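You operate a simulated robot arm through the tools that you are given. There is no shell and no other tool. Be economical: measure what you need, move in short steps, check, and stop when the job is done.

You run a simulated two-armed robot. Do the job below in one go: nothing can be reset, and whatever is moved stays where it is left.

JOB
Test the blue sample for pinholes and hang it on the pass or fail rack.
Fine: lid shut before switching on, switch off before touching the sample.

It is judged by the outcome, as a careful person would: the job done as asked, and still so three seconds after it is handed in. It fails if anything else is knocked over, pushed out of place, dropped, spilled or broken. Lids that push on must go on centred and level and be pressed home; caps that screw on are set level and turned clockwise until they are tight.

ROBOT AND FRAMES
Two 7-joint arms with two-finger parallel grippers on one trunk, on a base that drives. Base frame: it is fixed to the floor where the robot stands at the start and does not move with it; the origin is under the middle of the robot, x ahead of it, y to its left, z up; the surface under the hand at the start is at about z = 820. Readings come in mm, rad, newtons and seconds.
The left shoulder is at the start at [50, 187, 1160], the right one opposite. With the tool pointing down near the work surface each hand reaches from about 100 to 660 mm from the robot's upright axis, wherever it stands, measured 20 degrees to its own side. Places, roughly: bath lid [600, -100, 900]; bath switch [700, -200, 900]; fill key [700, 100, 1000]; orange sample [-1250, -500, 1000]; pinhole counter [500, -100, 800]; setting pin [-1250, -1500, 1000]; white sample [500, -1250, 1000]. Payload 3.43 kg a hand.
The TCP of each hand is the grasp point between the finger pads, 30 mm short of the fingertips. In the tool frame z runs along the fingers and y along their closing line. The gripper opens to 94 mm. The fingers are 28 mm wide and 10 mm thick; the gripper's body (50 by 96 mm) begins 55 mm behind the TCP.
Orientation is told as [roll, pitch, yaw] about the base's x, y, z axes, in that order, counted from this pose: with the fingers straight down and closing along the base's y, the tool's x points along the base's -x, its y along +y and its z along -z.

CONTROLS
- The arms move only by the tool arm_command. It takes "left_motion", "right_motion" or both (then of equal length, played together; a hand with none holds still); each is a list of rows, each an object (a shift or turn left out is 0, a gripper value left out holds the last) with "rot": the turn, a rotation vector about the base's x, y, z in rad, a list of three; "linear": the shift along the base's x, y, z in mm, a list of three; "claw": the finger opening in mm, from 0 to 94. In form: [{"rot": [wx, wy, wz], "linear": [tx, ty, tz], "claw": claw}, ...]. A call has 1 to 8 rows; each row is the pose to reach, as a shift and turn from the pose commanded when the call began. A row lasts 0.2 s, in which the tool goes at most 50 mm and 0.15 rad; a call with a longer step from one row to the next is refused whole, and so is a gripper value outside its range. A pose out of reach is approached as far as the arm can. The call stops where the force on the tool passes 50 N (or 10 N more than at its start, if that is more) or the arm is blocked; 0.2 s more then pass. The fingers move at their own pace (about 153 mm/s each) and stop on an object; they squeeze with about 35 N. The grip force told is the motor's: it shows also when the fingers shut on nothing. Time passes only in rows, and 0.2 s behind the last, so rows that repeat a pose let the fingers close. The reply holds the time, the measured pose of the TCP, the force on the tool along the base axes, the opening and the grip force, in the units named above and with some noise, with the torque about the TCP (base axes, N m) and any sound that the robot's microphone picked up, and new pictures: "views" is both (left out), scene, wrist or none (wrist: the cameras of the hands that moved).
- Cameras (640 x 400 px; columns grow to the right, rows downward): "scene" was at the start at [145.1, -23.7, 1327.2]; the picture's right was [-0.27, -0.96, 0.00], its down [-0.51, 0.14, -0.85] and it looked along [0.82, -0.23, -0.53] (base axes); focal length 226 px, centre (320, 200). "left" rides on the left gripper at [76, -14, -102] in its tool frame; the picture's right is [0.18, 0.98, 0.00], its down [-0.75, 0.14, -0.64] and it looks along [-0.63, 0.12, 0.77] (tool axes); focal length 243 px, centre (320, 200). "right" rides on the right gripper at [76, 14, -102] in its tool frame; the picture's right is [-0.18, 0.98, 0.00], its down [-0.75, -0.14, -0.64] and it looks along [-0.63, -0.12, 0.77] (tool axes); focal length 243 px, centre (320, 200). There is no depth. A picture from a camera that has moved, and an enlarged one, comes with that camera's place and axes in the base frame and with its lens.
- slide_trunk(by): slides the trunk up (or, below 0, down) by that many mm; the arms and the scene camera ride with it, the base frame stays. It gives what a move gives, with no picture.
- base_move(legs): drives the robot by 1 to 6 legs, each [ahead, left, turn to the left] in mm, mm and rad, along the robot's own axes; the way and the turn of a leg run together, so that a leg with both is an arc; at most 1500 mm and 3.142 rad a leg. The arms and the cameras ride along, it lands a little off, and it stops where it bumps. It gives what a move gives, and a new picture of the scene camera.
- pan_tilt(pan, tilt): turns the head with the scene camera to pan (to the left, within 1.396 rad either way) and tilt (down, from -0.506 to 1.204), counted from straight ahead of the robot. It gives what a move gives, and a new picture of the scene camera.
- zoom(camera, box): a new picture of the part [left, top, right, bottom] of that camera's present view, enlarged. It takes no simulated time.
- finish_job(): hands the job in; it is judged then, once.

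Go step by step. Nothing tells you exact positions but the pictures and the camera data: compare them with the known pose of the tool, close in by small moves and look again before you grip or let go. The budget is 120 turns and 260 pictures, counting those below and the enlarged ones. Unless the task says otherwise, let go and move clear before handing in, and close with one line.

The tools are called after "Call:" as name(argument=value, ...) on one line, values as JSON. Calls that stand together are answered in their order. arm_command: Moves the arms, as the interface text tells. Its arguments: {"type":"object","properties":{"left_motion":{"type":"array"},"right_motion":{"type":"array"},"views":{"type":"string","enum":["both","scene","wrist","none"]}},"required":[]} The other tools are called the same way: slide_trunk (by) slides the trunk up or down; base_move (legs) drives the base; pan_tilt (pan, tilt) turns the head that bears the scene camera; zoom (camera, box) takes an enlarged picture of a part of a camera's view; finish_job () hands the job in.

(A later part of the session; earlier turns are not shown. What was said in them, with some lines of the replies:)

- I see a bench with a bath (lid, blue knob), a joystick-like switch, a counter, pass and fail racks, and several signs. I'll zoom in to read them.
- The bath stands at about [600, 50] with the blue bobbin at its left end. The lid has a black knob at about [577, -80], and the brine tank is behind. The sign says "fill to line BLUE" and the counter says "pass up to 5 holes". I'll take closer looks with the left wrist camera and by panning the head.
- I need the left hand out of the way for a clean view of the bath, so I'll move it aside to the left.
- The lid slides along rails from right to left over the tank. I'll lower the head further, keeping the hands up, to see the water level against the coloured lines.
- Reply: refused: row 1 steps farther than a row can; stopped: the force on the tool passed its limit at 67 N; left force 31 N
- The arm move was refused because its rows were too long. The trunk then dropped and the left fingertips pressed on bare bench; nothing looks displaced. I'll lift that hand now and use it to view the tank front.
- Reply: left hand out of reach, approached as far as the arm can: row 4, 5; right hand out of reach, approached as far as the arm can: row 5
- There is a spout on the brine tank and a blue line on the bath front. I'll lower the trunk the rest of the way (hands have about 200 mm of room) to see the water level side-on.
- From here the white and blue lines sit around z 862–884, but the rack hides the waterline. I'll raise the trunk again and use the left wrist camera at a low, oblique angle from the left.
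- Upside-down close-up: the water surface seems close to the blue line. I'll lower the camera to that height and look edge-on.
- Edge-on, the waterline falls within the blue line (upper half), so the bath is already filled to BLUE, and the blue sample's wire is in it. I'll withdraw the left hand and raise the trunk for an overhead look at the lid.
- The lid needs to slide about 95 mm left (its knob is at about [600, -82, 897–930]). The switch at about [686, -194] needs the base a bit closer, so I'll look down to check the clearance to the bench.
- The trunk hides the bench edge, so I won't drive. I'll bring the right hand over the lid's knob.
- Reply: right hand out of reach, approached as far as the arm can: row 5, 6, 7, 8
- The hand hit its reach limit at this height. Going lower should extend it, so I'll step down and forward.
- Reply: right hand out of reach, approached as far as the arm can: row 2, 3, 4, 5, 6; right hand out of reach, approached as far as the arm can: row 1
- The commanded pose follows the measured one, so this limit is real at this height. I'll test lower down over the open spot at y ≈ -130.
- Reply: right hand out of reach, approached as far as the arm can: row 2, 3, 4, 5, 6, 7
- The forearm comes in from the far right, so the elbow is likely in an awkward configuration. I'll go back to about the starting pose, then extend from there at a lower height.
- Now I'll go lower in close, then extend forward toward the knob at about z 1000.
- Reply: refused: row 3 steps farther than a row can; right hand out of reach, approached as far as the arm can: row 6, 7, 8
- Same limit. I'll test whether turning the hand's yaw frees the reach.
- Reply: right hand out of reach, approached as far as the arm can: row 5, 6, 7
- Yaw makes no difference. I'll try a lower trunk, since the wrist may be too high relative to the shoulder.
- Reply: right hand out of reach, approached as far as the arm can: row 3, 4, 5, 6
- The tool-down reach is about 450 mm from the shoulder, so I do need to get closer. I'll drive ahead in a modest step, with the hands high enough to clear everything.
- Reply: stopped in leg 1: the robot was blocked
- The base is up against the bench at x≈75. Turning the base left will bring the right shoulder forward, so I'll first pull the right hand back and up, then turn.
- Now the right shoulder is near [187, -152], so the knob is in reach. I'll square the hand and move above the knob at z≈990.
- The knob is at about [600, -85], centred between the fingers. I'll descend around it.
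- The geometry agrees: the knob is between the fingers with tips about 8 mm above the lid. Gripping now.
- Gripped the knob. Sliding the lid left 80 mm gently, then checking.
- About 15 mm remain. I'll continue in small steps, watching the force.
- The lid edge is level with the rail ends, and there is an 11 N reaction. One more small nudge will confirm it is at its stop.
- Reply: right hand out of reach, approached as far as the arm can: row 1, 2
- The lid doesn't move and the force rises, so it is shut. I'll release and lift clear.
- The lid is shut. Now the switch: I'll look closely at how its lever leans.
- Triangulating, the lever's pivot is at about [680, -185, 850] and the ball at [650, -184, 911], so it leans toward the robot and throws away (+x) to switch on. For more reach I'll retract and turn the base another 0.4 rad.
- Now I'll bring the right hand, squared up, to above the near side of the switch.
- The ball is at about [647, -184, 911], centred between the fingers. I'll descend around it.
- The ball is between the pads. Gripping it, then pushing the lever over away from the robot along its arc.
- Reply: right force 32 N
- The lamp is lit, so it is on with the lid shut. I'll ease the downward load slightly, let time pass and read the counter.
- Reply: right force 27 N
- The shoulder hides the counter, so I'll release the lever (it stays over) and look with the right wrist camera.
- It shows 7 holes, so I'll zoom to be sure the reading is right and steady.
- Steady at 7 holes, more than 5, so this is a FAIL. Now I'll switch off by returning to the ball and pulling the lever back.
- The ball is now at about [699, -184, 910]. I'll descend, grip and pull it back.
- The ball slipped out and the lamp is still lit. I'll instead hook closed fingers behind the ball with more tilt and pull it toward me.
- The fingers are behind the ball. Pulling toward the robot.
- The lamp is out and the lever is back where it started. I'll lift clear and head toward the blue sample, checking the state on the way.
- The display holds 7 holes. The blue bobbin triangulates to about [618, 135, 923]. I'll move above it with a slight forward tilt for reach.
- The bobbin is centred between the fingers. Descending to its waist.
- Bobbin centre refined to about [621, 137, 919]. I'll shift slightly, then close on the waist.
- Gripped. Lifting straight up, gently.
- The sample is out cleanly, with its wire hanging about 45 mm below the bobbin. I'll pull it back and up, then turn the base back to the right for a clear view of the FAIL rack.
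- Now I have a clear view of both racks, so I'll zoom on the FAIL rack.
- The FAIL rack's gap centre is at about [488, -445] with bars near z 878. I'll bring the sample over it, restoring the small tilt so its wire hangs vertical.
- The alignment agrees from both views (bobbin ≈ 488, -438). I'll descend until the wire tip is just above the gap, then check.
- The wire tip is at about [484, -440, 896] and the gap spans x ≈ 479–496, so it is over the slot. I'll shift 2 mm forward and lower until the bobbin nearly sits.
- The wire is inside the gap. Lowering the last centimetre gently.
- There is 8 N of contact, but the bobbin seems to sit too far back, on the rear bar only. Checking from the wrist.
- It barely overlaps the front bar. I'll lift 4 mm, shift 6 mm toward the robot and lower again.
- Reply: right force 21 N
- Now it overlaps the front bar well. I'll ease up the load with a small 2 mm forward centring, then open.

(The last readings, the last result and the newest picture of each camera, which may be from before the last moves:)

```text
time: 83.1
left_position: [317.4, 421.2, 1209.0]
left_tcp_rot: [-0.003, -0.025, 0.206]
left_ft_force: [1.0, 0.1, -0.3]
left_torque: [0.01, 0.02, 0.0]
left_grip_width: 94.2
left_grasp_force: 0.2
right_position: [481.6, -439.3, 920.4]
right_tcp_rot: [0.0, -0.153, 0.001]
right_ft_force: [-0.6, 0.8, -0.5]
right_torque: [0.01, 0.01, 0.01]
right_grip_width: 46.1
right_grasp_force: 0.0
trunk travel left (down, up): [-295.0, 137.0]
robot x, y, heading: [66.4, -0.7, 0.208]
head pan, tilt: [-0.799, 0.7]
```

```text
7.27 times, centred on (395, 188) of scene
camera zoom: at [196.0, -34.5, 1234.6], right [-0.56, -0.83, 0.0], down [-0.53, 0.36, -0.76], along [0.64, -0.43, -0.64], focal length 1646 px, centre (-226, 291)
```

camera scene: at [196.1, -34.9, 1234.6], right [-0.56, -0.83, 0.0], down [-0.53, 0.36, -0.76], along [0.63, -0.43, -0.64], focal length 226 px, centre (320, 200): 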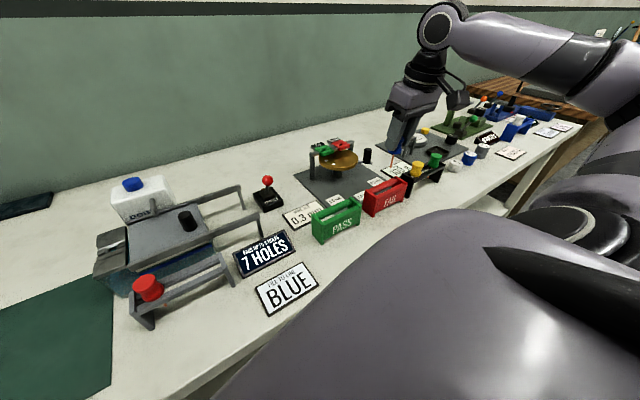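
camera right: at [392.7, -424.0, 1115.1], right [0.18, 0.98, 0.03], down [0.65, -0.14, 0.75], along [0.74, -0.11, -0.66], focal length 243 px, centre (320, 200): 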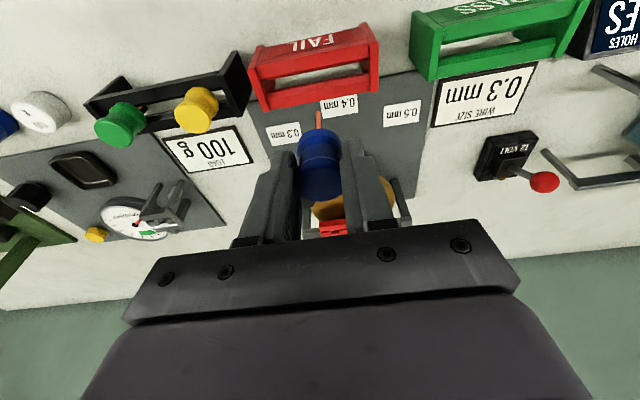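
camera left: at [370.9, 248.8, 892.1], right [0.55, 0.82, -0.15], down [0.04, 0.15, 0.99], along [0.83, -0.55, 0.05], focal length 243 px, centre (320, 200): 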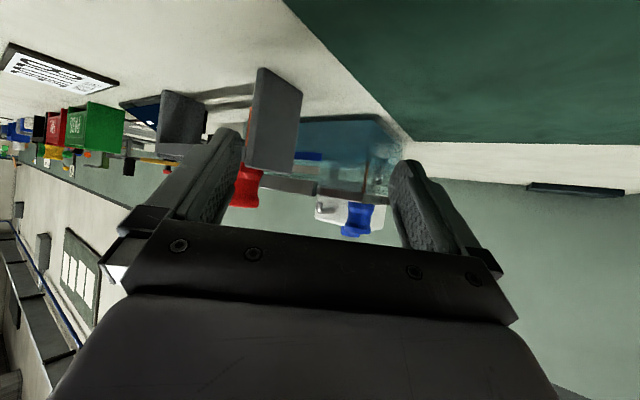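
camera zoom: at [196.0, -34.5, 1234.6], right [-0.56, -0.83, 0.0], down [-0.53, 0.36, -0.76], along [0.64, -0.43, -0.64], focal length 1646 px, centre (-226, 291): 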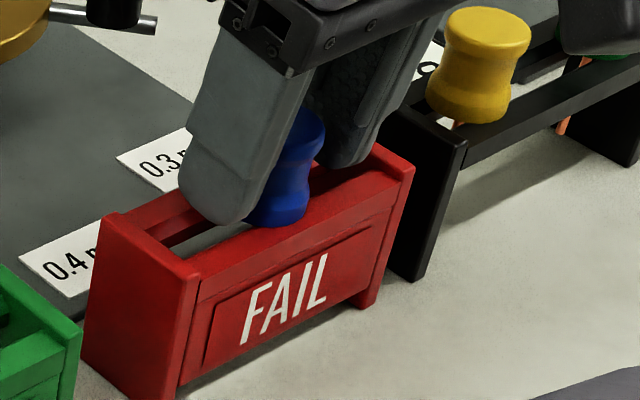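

Released and the bobbin stands on its own. Withdrawing straight up along the fingers.

Call:
arm_command(right_motion=[{"linear": [0, 0, 15]}, {"linear": [-2, 0, 40]}, {"linear": [-5, 0, 80]}, {"linear": [-8, 0, 110]}, {"linear": [-30, 0, 130]}], views="both")

Call:
zoom(camera="scene", box=[370, 160, 420, 215])

Call:
zoom(camera="right", box=[220, 0, 420, 180])

```text
time: 84.3
left_position: [316.3, 419.8, 1210.3]
left_tcp_rot: [-0.003, -0.024, 0.208]
left_ft_force: [0.8, -0.4, -0.4]
left_torque: [-0.01, 0.01, 0.0]
left_grip_width: 93.9
left_grasp_force: 0.1
right_position: [451.9, -441.4, 1051.1]
right_tcp_rot: [-0.001, -0.154, 0.002]
right_ft_force: [0.2, -0.6, -0.3]
right_torque: [0.0, -0.01, 0.03]
right_grip_width: 46.1
right_grasp_force: 0.0
trunk travel left (down, up): [-295.0, 137.0]
robot x, y, heading: [67.9, 0.0, 0.207]
head pan, tilt: [-0.799, 0.7]
camera scene: at [195.6, -34.4, 1234.7], right [-0.56, -0.83, 0.0], down [-0.53, 0.36, -0.77], along [0.64, -0.43, -0.64], focal length 226 px, centre (320, 200)
camera right: at [360.1, -425.6, 1140.2], right [0.18, 0.98, 0.03], down [0.65, -0.14, 0.75], along [0.74, -0.12, -0.66], focal length 243 px, centre (320, 200)
```

scene: 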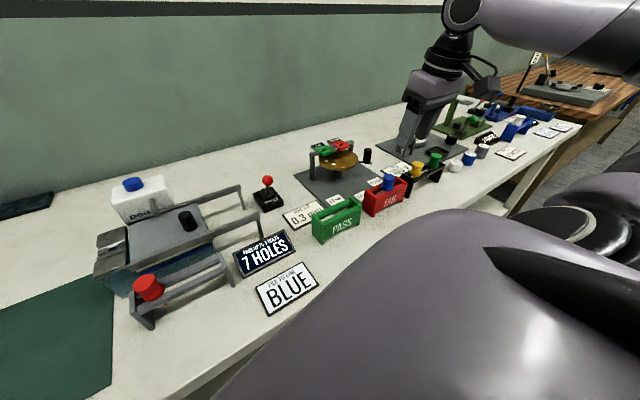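
right: 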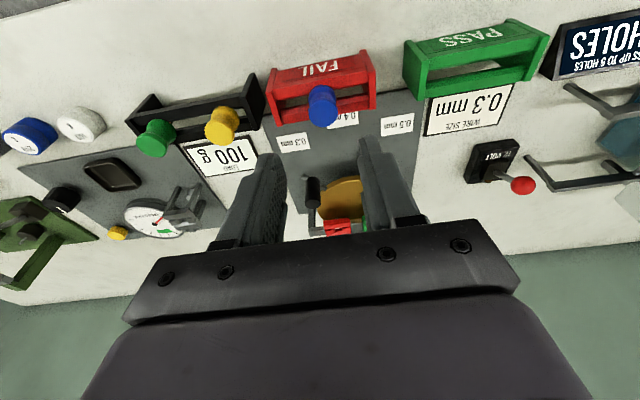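

```text
7.27 times, centred on (395, 188) of scene
camera zoom: at [195.6, -34.4, 1234.7], right [-0.56, -0.83, 0.0], down [-0.53, 0.36, -0.77], along [0.64, -0.43, -0.64], focal length 1646 px, centre (-226, 291)
```

zoom: 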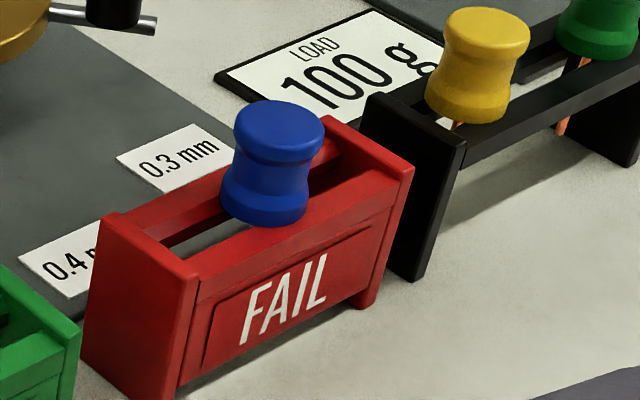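

```text
2.22 times, centred on (320, 90) of right
camera zoom: at [360.1, -425.6, 1140.2], right [0.18, 0.98, 0.03], down [0.65, -0.14, 0.75], along [0.74, -0.12, -0.66], focal length 539 px, centre (320, 444)
```

zoom: 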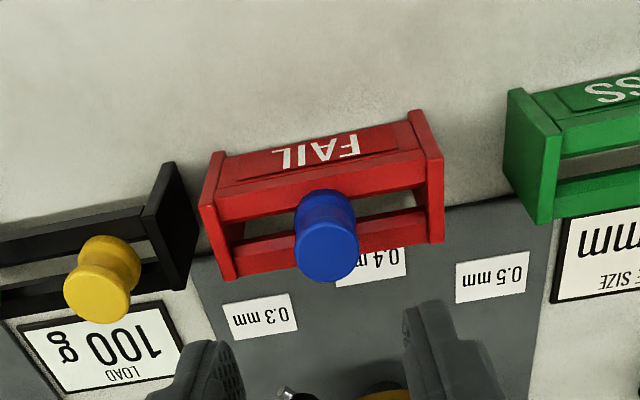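

The blue sample hangs upright on the FAIL rack, the switch is off, the lid is shut, nothing else has moved, and the hand is clear. Handing in.

Call:
finish_job()

```text
The job is handed in.
```

I tested the blue sample: the counter read 7 holes, above the limit of 5, so I hung it on the FAIL rack. The lid was shut before I switched on, and the power was off before I touched the sample.
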